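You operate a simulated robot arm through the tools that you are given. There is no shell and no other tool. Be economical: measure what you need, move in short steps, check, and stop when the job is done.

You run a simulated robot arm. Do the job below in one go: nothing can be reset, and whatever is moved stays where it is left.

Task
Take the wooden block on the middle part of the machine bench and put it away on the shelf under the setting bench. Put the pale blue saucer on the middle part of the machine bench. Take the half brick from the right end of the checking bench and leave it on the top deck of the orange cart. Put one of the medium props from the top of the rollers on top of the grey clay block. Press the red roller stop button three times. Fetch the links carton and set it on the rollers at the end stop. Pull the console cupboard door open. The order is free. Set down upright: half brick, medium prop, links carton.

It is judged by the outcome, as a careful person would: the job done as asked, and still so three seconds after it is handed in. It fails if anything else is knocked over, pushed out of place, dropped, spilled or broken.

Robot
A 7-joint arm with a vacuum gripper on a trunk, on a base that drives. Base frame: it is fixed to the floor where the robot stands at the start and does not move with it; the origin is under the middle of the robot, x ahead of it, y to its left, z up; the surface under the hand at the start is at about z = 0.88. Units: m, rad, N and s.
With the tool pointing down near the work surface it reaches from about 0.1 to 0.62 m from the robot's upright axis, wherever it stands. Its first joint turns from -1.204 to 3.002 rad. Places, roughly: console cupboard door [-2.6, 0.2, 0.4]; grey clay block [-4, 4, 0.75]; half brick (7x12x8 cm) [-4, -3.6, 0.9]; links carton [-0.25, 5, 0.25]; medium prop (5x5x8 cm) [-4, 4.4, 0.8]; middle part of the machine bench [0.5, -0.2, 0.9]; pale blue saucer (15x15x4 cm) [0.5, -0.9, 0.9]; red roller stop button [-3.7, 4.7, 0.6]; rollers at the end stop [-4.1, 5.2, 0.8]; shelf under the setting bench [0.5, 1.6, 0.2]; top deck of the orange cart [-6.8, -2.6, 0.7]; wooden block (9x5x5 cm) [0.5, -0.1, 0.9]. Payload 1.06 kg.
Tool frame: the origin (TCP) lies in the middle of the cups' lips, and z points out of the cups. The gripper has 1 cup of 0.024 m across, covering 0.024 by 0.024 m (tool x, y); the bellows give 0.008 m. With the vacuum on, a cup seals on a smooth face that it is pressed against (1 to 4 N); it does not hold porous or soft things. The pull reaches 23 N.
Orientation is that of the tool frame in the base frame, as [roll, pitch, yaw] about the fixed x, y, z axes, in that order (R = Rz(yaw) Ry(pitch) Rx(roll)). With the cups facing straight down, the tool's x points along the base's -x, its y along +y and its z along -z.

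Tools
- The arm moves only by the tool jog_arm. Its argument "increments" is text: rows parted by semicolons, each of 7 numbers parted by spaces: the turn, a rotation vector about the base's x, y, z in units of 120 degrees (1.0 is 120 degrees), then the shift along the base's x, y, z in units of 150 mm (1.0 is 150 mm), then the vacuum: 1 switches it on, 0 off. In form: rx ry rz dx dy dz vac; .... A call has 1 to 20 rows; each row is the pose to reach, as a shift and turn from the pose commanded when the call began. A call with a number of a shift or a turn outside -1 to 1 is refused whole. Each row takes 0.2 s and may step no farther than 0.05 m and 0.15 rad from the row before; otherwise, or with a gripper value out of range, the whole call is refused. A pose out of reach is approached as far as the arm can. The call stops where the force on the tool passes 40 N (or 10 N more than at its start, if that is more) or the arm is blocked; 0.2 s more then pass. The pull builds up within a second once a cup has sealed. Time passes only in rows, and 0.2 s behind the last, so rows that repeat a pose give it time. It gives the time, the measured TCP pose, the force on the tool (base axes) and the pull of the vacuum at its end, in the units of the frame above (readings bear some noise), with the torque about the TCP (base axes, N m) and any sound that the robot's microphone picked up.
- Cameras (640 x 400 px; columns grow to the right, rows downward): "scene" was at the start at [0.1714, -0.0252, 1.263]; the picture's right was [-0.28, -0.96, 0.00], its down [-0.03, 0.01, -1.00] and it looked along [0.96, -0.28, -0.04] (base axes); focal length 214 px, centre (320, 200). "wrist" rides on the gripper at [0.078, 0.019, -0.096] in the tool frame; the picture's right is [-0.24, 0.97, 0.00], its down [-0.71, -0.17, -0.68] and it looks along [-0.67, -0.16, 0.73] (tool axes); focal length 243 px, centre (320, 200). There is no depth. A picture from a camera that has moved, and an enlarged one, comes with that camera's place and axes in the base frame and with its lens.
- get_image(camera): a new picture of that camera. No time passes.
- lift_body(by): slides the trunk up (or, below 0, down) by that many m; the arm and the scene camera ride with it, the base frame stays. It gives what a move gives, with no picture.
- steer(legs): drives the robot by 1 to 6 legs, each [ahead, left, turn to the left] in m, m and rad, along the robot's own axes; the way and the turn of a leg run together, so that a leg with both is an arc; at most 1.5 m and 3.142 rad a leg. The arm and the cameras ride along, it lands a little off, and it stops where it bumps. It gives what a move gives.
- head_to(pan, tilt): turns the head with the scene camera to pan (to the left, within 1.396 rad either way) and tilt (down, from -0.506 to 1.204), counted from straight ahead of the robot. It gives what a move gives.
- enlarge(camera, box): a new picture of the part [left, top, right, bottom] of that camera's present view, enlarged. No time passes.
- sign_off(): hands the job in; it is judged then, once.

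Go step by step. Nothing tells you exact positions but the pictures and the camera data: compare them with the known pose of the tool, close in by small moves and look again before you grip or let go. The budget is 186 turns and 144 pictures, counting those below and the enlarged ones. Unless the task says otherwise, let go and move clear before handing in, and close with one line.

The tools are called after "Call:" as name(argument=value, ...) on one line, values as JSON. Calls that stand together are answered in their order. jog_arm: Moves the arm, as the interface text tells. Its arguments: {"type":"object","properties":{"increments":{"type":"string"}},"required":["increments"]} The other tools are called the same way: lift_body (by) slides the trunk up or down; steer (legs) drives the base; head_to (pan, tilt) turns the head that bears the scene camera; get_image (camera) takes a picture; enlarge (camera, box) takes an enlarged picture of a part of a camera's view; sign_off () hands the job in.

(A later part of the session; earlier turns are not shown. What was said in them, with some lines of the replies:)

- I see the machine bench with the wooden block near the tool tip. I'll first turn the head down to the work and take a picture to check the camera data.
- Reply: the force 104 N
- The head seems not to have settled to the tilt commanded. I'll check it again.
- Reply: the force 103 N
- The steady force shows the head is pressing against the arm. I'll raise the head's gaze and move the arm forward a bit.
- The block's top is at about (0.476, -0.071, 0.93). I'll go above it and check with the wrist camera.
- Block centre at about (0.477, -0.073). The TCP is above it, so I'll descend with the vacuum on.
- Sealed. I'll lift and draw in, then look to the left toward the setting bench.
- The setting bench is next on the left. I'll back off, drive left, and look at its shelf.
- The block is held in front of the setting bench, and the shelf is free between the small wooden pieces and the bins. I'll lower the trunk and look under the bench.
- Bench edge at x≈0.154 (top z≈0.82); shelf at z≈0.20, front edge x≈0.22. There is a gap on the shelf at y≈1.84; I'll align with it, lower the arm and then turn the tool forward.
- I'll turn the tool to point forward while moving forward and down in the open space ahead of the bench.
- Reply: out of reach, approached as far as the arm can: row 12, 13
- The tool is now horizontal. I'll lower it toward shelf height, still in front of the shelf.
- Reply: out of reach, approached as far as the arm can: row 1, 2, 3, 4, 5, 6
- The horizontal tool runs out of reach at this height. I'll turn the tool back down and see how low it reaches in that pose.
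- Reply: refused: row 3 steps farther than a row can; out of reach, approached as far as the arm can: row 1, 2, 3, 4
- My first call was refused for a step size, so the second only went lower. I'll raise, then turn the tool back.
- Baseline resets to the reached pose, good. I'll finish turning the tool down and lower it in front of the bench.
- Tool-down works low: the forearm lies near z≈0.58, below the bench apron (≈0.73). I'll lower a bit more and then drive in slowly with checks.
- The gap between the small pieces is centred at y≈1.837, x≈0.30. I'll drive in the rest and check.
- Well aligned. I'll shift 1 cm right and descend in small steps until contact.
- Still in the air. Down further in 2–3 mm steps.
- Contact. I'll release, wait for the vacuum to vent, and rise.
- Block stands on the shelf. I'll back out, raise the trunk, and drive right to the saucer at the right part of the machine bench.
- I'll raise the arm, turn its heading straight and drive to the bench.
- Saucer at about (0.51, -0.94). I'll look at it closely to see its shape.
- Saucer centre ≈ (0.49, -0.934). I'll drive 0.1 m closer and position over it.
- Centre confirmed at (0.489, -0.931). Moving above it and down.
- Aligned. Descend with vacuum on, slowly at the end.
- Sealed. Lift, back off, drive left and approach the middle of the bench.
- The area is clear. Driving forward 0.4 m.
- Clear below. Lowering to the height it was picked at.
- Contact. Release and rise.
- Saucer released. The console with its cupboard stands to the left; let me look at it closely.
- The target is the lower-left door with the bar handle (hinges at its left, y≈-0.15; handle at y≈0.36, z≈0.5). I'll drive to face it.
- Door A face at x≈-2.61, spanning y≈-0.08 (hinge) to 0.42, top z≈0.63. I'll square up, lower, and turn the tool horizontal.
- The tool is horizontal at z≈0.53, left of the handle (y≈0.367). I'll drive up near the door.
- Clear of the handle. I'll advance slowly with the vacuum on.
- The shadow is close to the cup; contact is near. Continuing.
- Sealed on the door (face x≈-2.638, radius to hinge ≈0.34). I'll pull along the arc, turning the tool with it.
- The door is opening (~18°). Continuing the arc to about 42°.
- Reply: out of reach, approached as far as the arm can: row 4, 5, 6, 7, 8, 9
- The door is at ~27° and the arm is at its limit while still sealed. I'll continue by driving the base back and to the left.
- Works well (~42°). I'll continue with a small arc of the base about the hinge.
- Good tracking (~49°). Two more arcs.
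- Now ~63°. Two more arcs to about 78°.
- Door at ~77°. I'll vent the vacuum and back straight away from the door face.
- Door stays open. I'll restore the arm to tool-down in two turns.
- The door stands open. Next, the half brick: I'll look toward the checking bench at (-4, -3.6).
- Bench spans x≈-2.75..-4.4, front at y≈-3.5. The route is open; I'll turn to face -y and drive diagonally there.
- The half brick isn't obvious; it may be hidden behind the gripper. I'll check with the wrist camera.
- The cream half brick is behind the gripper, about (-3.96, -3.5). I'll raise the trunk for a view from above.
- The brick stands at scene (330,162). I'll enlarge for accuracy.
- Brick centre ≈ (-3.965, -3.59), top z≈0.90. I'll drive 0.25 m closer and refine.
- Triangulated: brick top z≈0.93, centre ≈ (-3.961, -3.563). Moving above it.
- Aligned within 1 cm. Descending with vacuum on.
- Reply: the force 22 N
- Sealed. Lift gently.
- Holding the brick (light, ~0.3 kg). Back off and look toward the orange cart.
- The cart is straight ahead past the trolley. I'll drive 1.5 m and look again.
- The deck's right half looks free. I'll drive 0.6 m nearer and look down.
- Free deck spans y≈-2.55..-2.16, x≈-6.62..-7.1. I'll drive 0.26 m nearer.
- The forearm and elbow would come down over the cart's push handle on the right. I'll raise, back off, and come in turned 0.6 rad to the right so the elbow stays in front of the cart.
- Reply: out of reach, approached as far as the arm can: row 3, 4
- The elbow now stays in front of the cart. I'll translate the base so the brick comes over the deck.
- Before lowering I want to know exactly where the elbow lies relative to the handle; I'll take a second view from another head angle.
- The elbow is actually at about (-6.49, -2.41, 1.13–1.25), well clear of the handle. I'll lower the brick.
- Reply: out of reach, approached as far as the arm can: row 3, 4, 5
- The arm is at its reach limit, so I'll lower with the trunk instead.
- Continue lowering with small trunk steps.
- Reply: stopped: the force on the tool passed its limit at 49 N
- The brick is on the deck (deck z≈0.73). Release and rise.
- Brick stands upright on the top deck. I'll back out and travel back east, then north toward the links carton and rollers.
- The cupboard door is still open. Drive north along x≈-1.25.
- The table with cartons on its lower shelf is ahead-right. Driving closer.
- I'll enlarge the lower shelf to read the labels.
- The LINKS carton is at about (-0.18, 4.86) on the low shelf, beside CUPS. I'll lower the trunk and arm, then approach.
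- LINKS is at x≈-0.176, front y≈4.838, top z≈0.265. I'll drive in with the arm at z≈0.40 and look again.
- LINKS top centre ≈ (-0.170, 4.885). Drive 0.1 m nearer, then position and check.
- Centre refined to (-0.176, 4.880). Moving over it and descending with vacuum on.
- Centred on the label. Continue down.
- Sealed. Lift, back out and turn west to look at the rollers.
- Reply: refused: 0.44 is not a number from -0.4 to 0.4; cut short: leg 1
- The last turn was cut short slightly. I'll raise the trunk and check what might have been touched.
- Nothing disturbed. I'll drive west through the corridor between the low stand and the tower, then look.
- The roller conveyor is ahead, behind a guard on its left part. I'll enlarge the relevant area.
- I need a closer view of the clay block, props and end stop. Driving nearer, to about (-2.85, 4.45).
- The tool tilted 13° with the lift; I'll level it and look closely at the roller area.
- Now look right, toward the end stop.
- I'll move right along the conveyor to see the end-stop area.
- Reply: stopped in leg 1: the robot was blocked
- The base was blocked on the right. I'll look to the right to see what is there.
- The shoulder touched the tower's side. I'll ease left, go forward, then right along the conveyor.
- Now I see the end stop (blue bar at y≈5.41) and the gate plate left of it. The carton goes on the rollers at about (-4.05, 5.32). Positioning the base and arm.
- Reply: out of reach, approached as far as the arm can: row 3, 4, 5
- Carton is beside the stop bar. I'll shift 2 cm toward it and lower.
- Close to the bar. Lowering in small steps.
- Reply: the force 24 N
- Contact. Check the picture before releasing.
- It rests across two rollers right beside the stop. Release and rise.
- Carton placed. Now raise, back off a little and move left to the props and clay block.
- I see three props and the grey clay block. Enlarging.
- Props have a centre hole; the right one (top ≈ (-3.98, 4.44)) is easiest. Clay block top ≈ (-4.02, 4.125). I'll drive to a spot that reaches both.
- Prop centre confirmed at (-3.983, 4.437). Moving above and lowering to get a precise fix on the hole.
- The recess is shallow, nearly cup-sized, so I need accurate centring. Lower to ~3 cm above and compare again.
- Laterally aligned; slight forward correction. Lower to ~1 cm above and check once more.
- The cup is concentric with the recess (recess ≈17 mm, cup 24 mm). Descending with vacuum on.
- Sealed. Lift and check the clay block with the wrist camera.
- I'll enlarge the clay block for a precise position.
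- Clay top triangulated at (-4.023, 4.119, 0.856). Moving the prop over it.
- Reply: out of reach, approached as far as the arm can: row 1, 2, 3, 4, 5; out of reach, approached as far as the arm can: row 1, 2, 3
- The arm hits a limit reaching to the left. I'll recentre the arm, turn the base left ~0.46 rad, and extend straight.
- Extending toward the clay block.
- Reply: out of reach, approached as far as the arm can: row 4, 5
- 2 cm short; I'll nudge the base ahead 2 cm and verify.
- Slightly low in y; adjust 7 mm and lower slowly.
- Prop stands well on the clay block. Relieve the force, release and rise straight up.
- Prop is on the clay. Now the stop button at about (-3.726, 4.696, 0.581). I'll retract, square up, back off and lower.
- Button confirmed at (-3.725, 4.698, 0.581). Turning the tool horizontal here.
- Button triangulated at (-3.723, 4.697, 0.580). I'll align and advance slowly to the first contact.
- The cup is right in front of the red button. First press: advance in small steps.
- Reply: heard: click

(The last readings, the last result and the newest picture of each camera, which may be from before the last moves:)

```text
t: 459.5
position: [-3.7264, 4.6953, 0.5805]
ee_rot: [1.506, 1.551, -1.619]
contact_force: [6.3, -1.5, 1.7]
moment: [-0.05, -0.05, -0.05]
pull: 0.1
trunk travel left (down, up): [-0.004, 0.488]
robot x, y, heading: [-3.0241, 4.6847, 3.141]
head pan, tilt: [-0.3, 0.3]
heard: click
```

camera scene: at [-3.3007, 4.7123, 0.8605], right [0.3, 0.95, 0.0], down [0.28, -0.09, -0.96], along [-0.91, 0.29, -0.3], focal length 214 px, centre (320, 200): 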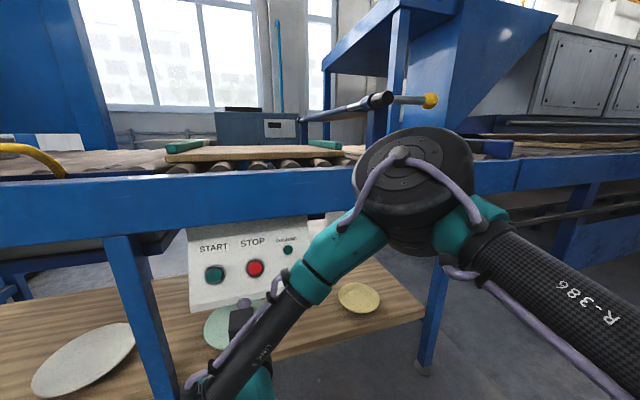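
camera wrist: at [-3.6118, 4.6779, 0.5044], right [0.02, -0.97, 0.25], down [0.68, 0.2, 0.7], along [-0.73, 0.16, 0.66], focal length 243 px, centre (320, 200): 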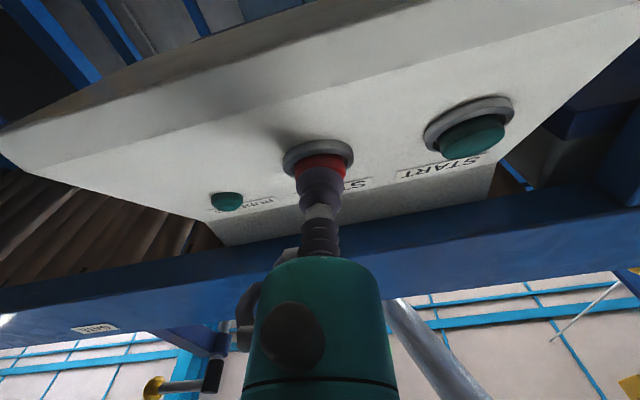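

Click heard: press one. Retract and see that it releases.

Call:
jog_arm(increments="0 0 0 0.04 0 0 0;0 0 0 0.1 0 0 0;0 0 0 0.16 0 0 0;0 0 0 0.2 0 0 0;0 0 0 0.2 0 0 0")

Call:
enlarge(camera="scene", box=[170, 200, 330, 300])

```text
t: 460.7
position: [-3.6965, 4.6962, 0.5795]
ee_rot: [1.517, 1.552, -1.607]
contact_force: [-0.6, 1.0, 0.1]
moment: [0.01, 0.0, 0.0]
pull: 0.1
trunk travel left (down, up): [-0.004, 0.488]
robot x, y, heading: [-3.0259, 4.6837, 3.137]
head pan, tilt: [-0.3, 0.3]
```

```text
4.00 times, centred on (250, 250) of scene
camera zoom: at [-3.3007, 4.7123, 0.8605], right [0.3, 0.95, 0.0], down [0.28, -0.09, -0.96], along [-0.91, 0.29, -0.3], focal length 858 px, centre (600, 0)
```

zoom: 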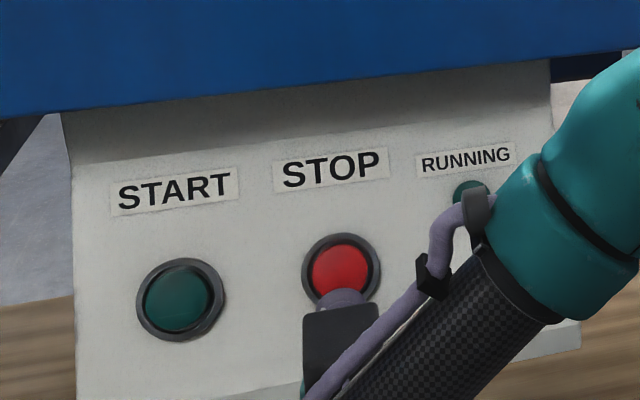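

One press counted. Second press the same way, then retract.

Call:
jog_arm(increments="0 0 0 -0.1 0 0 0;0 0 0 -0.14 0 0 0;0 0 0 -0.17 0 0 0;0 0 0 -0.2 0 0 0;0 0 0 -0.2 0 0 0")

Call:
jog_arm(increments="0 0 0 0.04 0 0 0;0 0 0 0.1 0 0 0;0 0 0 0.16 0 0 0;0 0 0 0.2 0 0 0;0 0 0 0.2 0 0 0")

```text
t: 461.9
position: [-3.7277, 4.6967, 0.5795]
ee_rot: [1.49, 1.551, -1.633]
contact_force: [5.5, 0.7, 3.4]
moment: [0.02, -0.08, 0.01]
pull: 0.0
trunk travel left (down, up): [-0.004, 0.488]
robot x, y, heading: [-3.0264, 4.6824, 3.136]
head pan, tilt: [-0.3, 0.3]
heard: click
```

```text
t: 463.1
position: [-3.6968, 4.6986, 0.5808]
ee_rot: [1.52, 1.551, -1.602]
contact_force: [-0.6, -0.4, 0.6]
moment: [0.0, -0.02, 0.02]
pull: 0.0
trunk travel left (down, up): [-0.004, 0.488]
robot x, y, heading: [-3.0234, 4.684, 3.141]
head pan, tilt: [-0.3, 0.3]
```

Second click. Third press, then retract well clear.

Call:
jog_arm(increments="0 0 0 -0.1 0 0 0;0 0 0 -0.14 0 0 0;0 0 0 -0.17 0 0 0;0 0 0 -0.2 0 0 0;0 0 0 -0.2 0 0 0")

Call:
jog_arm(increments="0 0 0 0.04 0 0 0;0 0 0 0.1 0 0 0;0 0 0 0.2 0 0 0;0 0 0 0.4 0 0 0;0 0 0 0.6 0 0 0;0 0 0 0.6 0 0 0")

```text
t: 464.3
position: [-3.7262, 4.6966, 0.5794]
ee_rot: [1.501, 1.55, -1.622]
contact_force: [4.1, 0.4, 1.2]
moment: [0.06, -0.04, -0.03]
pull: 0.1
trunk travel left (down, up): [-0.004, 0.488]
robot x, y, heading: [-3.0232, 4.685, 3.139]
head pan, tilt: [-0.3, 0.3]
heard: click
```

```text
t: 465.7
position: [-3.6356, 4.6977, 0.5817]
ee_rot: [1.52, 1.551, -1.601]
contact_force: [-0.1, -0.7, -0.3]
moment: [0.01, 0.01, -0.02]
pull: 0.0
trunk travel left (down, up): [-0.004, 0.488]
robot x, y, heading: [-3.0222, 4.6851, 3.134]
head pan, tilt: [-0.3, 0.3]
```

Three presses done. I'll move clear, raise the trunk and check the rollers.

Call:
steer(legs=[[0, 0.3, 0], [-0.45, 0.2, 0]])

Call:
lift_body(by=0.4)

Call:
head_to(pan=-0.35, tilt=0.3)

Call:
get_image(camera="scene")

```text
t: 471.4
position: [-3.1899, 4.1953, 0.5805]
ee_rot: [1.529, 1.551, -1.587]
contact_force: [-0.4, 0.4, -0.1]
moment: [-0.02, 0.03, -0.03]
pull: 0.0
trunk travel left (down, up): [-0.004, 0.488]
robot x, y, heading: [-2.5751, 4.1889, -3.133]
head pan, tilt: [-0.3, 0.3]
```

```text
t: 475.2
position: [-3.1899, 4.1957, 0.9808]
ee_rot: [1.541, 1.549, -1.574]
contact_force: [0.1, -0.6, -0.4]
moment: [0.0, 0.0, 0.02]
pull: 0.2
trunk travel left (down, up): [-0.404, 0.088]
robot x, y, heading: [-2.5788, 4.1834, -3.135]
head pan, tilt: [-0.3, 0.3]
```

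```text
t: 475.9
position: [-3.191, 4.1958, 0.981]
ee_rot: [1.525, 1.552, -1.591]
contact_force: [0.6, 0.1, 0.5]
moment: [-0.01, -0.03, -0.01]
pull: 0.1
trunk travel left (down, up): [-0.404, 0.088]
robot x, y, heading: [-2.5786, 4.1867, -3.139]
head pan, tilt: [-0.351, 0.3]
```

```text
15 pictures are left
camera scene: at [-2.7369, 4.2178, 1.271], right [0.34, 0.94, 0.0], down [0.28, -0.1, -0.96], along [-0.9, 0.32, -0.3], focal length 214 px, centre (320, 200)
```

scene: 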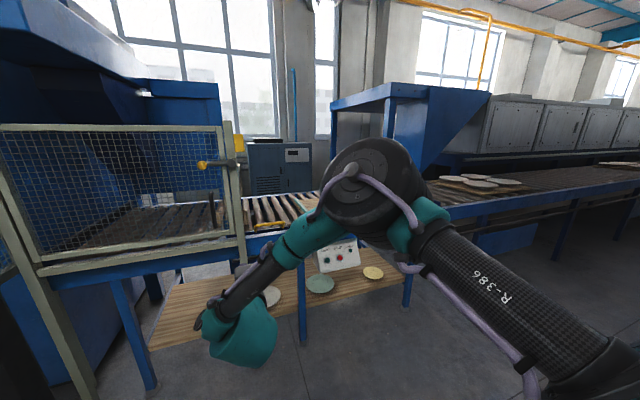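

The elbow hides the end stop. I'll back up further and look again, and also restore the tool.

Call:
steer(legs=[[-0.5, 0.35, 0]])

Call:
jog_arm(increments="0 -0.0625 0 0 0 0 0;0 -0.125 0 0 0 0 0;0 -0.1875 0 0 0 0 0;0 -0.25 0 0 0 0 0;0 -0.3125 0 0.1 0 0 0;0 -0.375 0 0.2 0 0 0;0 -0.4375 0 0.3 0 0 0;0 -0.5 0 0.4 0 0 0;0 -0.5625 0 0.5 0 0 0;0 -0.625 0 0.6 0 0 0;0 -0.6875 0 0.7 0 0 0;0 -0.75 0 0.7 0 0 0;0 -0.75 0 0.7 0 0 0")

Call:
enlarge(camera="scene", box=[200, 120, 400, 245])

```text
t: 479.5
position: [-2.6935, 3.8433, 0.9811]
ee_rot: [1.512, 1.553, -1.576]
contact_force: [0.5, 0.6, 0.4]
moment: [0.03, 0.02, 0.0]
pull: 0.1
trunk travel left (down, up): [-0.404, 0.088]
robot x, y, heading: [-2.0835, 3.8471, -3.112]
head pan, tilt: [-0.351, 0.3]
```

```text
t: 482.3
position: [-2.5903, 3.8427, 0.9804]
ee_rot: [3.092, -0.001, -0.02]
contact_force: [-0.1, 0.4, -0.2]
moment: [-0.02, 0.01, 0.0]
pull: 0.0
trunk travel left (down, up): [-0.404, 0.088]
robot x, y, heading: [-2.0806, 3.8461, -3.113]
head pan, tilt: [-0.351, 0.3]
```

```text
3.20 times, centred on (300, 182) of scene
camera zoom: at [-2.241, 3.8761, 1.271], right [0.32, 0.95, 0.0], down [0.28, -0.09, -0.96], along [-0.91, 0.3, -0.3], focal length 686 px, centre (384, 256)
```

zoom: 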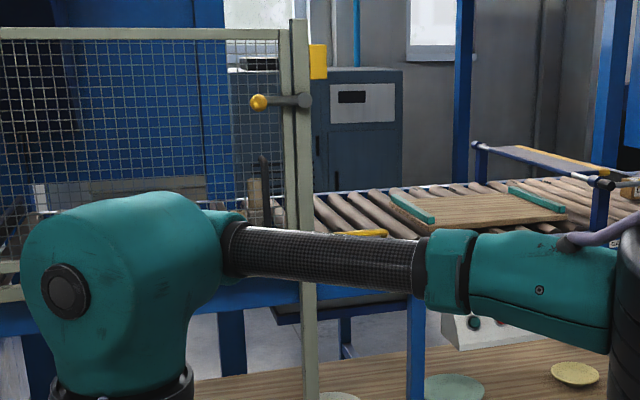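

I'll turn right a little to see the end-stop zone past the elbow.

Call:
steer(legs=[[0, 0.15, -0.85]])

Call:
head_to(pan=0.4, tilt=0.25)

Call:
get_image(camera="scene")

```text
t: 484.9
position: [-2.4677, 4.1041, 0.9785]
ee_rot: [3.092, 0.0, -0.897]
contact_force: [-0.2, 0.6, -0.1]
moment: [0.04, -0.01, -0.01]
pull: 0.0
trunk travel left (down, up): [-0.404, 0.088]
robot x, y, heading: [-2.1417, 3.7145, 2.294]
head pan, tilt: [-0.351, 0.3]
```

```text
t: 486.0
position: [-2.4675, 4.1039, 0.9808]
ee_rot: [3.09, 0.002, -0.897]
contact_force: [0.0, 0.4, 0.1]
moment: [-0.01, 0.0, 0.03]
pull: 0.1
trunk travel left (down, up): [-0.404, 0.088]
robot x, y, heading: [-2.1416, 3.7157, 2.29]
head pan, tilt: [0.4, 0.25]
```

```text
13 pictures are left
camera scene: at [-2.2696, 3.8113, 1.2757], right [0.44, 0.9, 0.0], down [0.22, -0.11, -0.97], along [-0.87, 0.42, -0.25], focal length 214 px, centre (320, 200)
```

scene: 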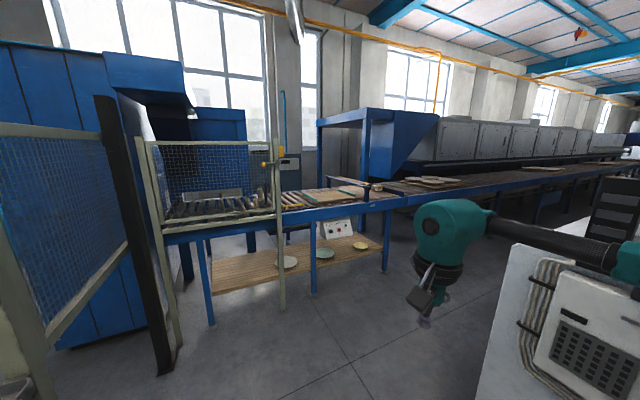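

Enlarge the roller zone to check carton and prop.

Call:
enlarge(camera="scene", box=[220, 160, 420, 240])

```text
3.20 times, centred on (320, 200) of scene
camera zoom: at [-2.2696, 3.8113, 1.2757], right [0.44, 0.9, 0.0], down [0.22, -0.11, -0.97], along [-0.87, 0.42, -0.25], focal length 686 px, centre (320, 200)
```

zoom: 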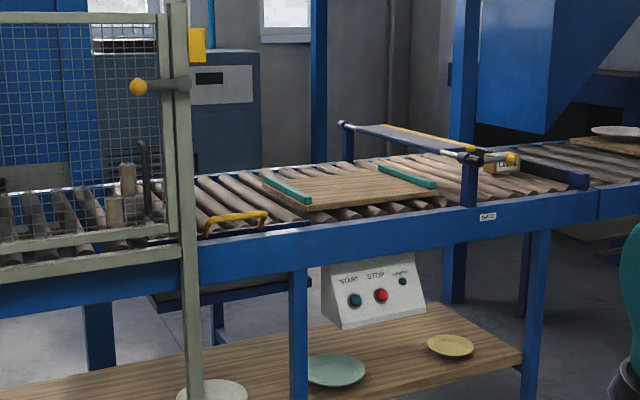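

Carton stands at the end stop and the prop on the clay. One last check of the saucer: I'll turn away from the tower and look toward the machine bench.

Call:
steer(legs=[[-0.4, 0, 0], [0, 0, 1.5]])

Call:
head_to(pan=1.35, tilt=0.15)

Call:
get_image(camera="scene")

```text
t: 492.3
position: [-2.2775, 3.105, 0.9797]
ee_rot: [3.09, 0.0, 0.629]
contact_force: [0.1, 0.4, -0.2]
moment: [0.01, -0.02, 0.0]
pull: 0.0
trunk travel left (down, up): [-0.404, 0.088]
robot x, y, heading: [-1.8753, 3.4134, -2.469]
head pan, tilt: [0.4, 0.25]
```

```text
t: 493.5
position: [-2.277, 3.105, 0.9806]
ee_rot: [3.091, -0.001, 0.629]
contact_force: [-0.6, -0.2, -1.1]
moment: [0.0, 0.03, -0.01]
pull: 0.1
trunk travel left (down, up): [-0.404, 0.088]
robot x, y, heading: [-1.8784, 3.4172, -2.469]
head pan, tilt: [1.349, 0.15]
```

```text
11 pictures are left
camera scene: at [-1.8891, 3.287, 1.285], right [-0.9, -0.44, 0.0], down [-0.07, 0.13, -0.99], along [0.43, -0.89, -0.15], focal length 214 px, centre (320, 200)
```

scene: 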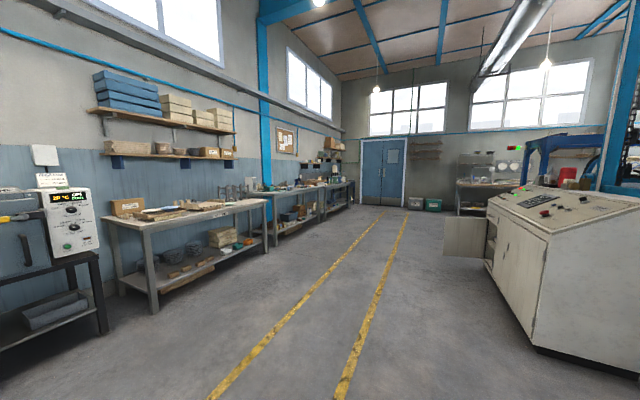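

Call:
enlarge(camera="scene", box=[255, 165, 365, 234])

Call:
enlarge(camera="scene", box=[110, 220, 260, 314])

```text
5.80 times, centred on (310, 200) of scene
camera zoom: at [-1.8891, 3.287, 1.285], right [-0.9, -0.44, 0.0], down [-0.07, 0.13, -0.99], along [0.43, -0.89, -0.15], focal length 1243 px, centre (378, 203)
```

zoom: 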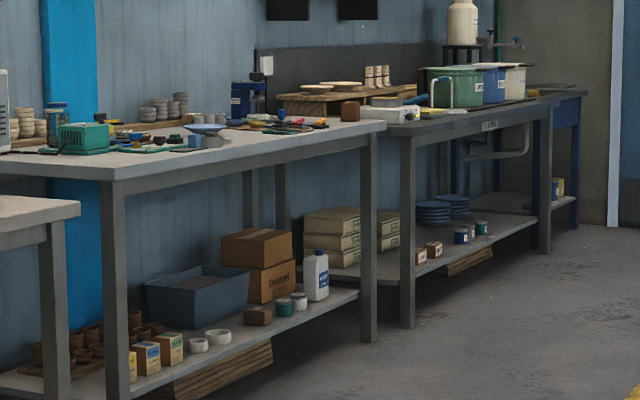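

```text
4.26 times, centred on (185, 267) of scene
camera zoom: at [-1.8891, 3.287, 1.285], right [-0.9, -0.44, 0.0], down [-0.07, 0.13, -0.99], along [0.43, -0.89, -0.15], focal length 913 px, centre (894, -85)
```

zoom: 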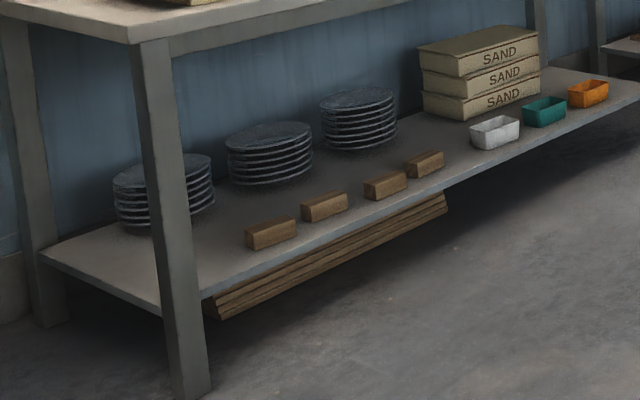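

The saucer is on the middle of the machine bench, the block is on the shelf, and the cupboard door is open. The rollers and cart were already checked, so I'm handing in.

Call:
sign_off()

```text
The job is handed in.
```

All seven parts of the job are done and handed in. I saw each object in its place at the end or as I left it, and heard a click on each of the three stop-button presses. The robot's shoulder once touched the side of the grey tower near the rollers, and one turn near the packing bench stopped slightly short with nothing visibly moved.
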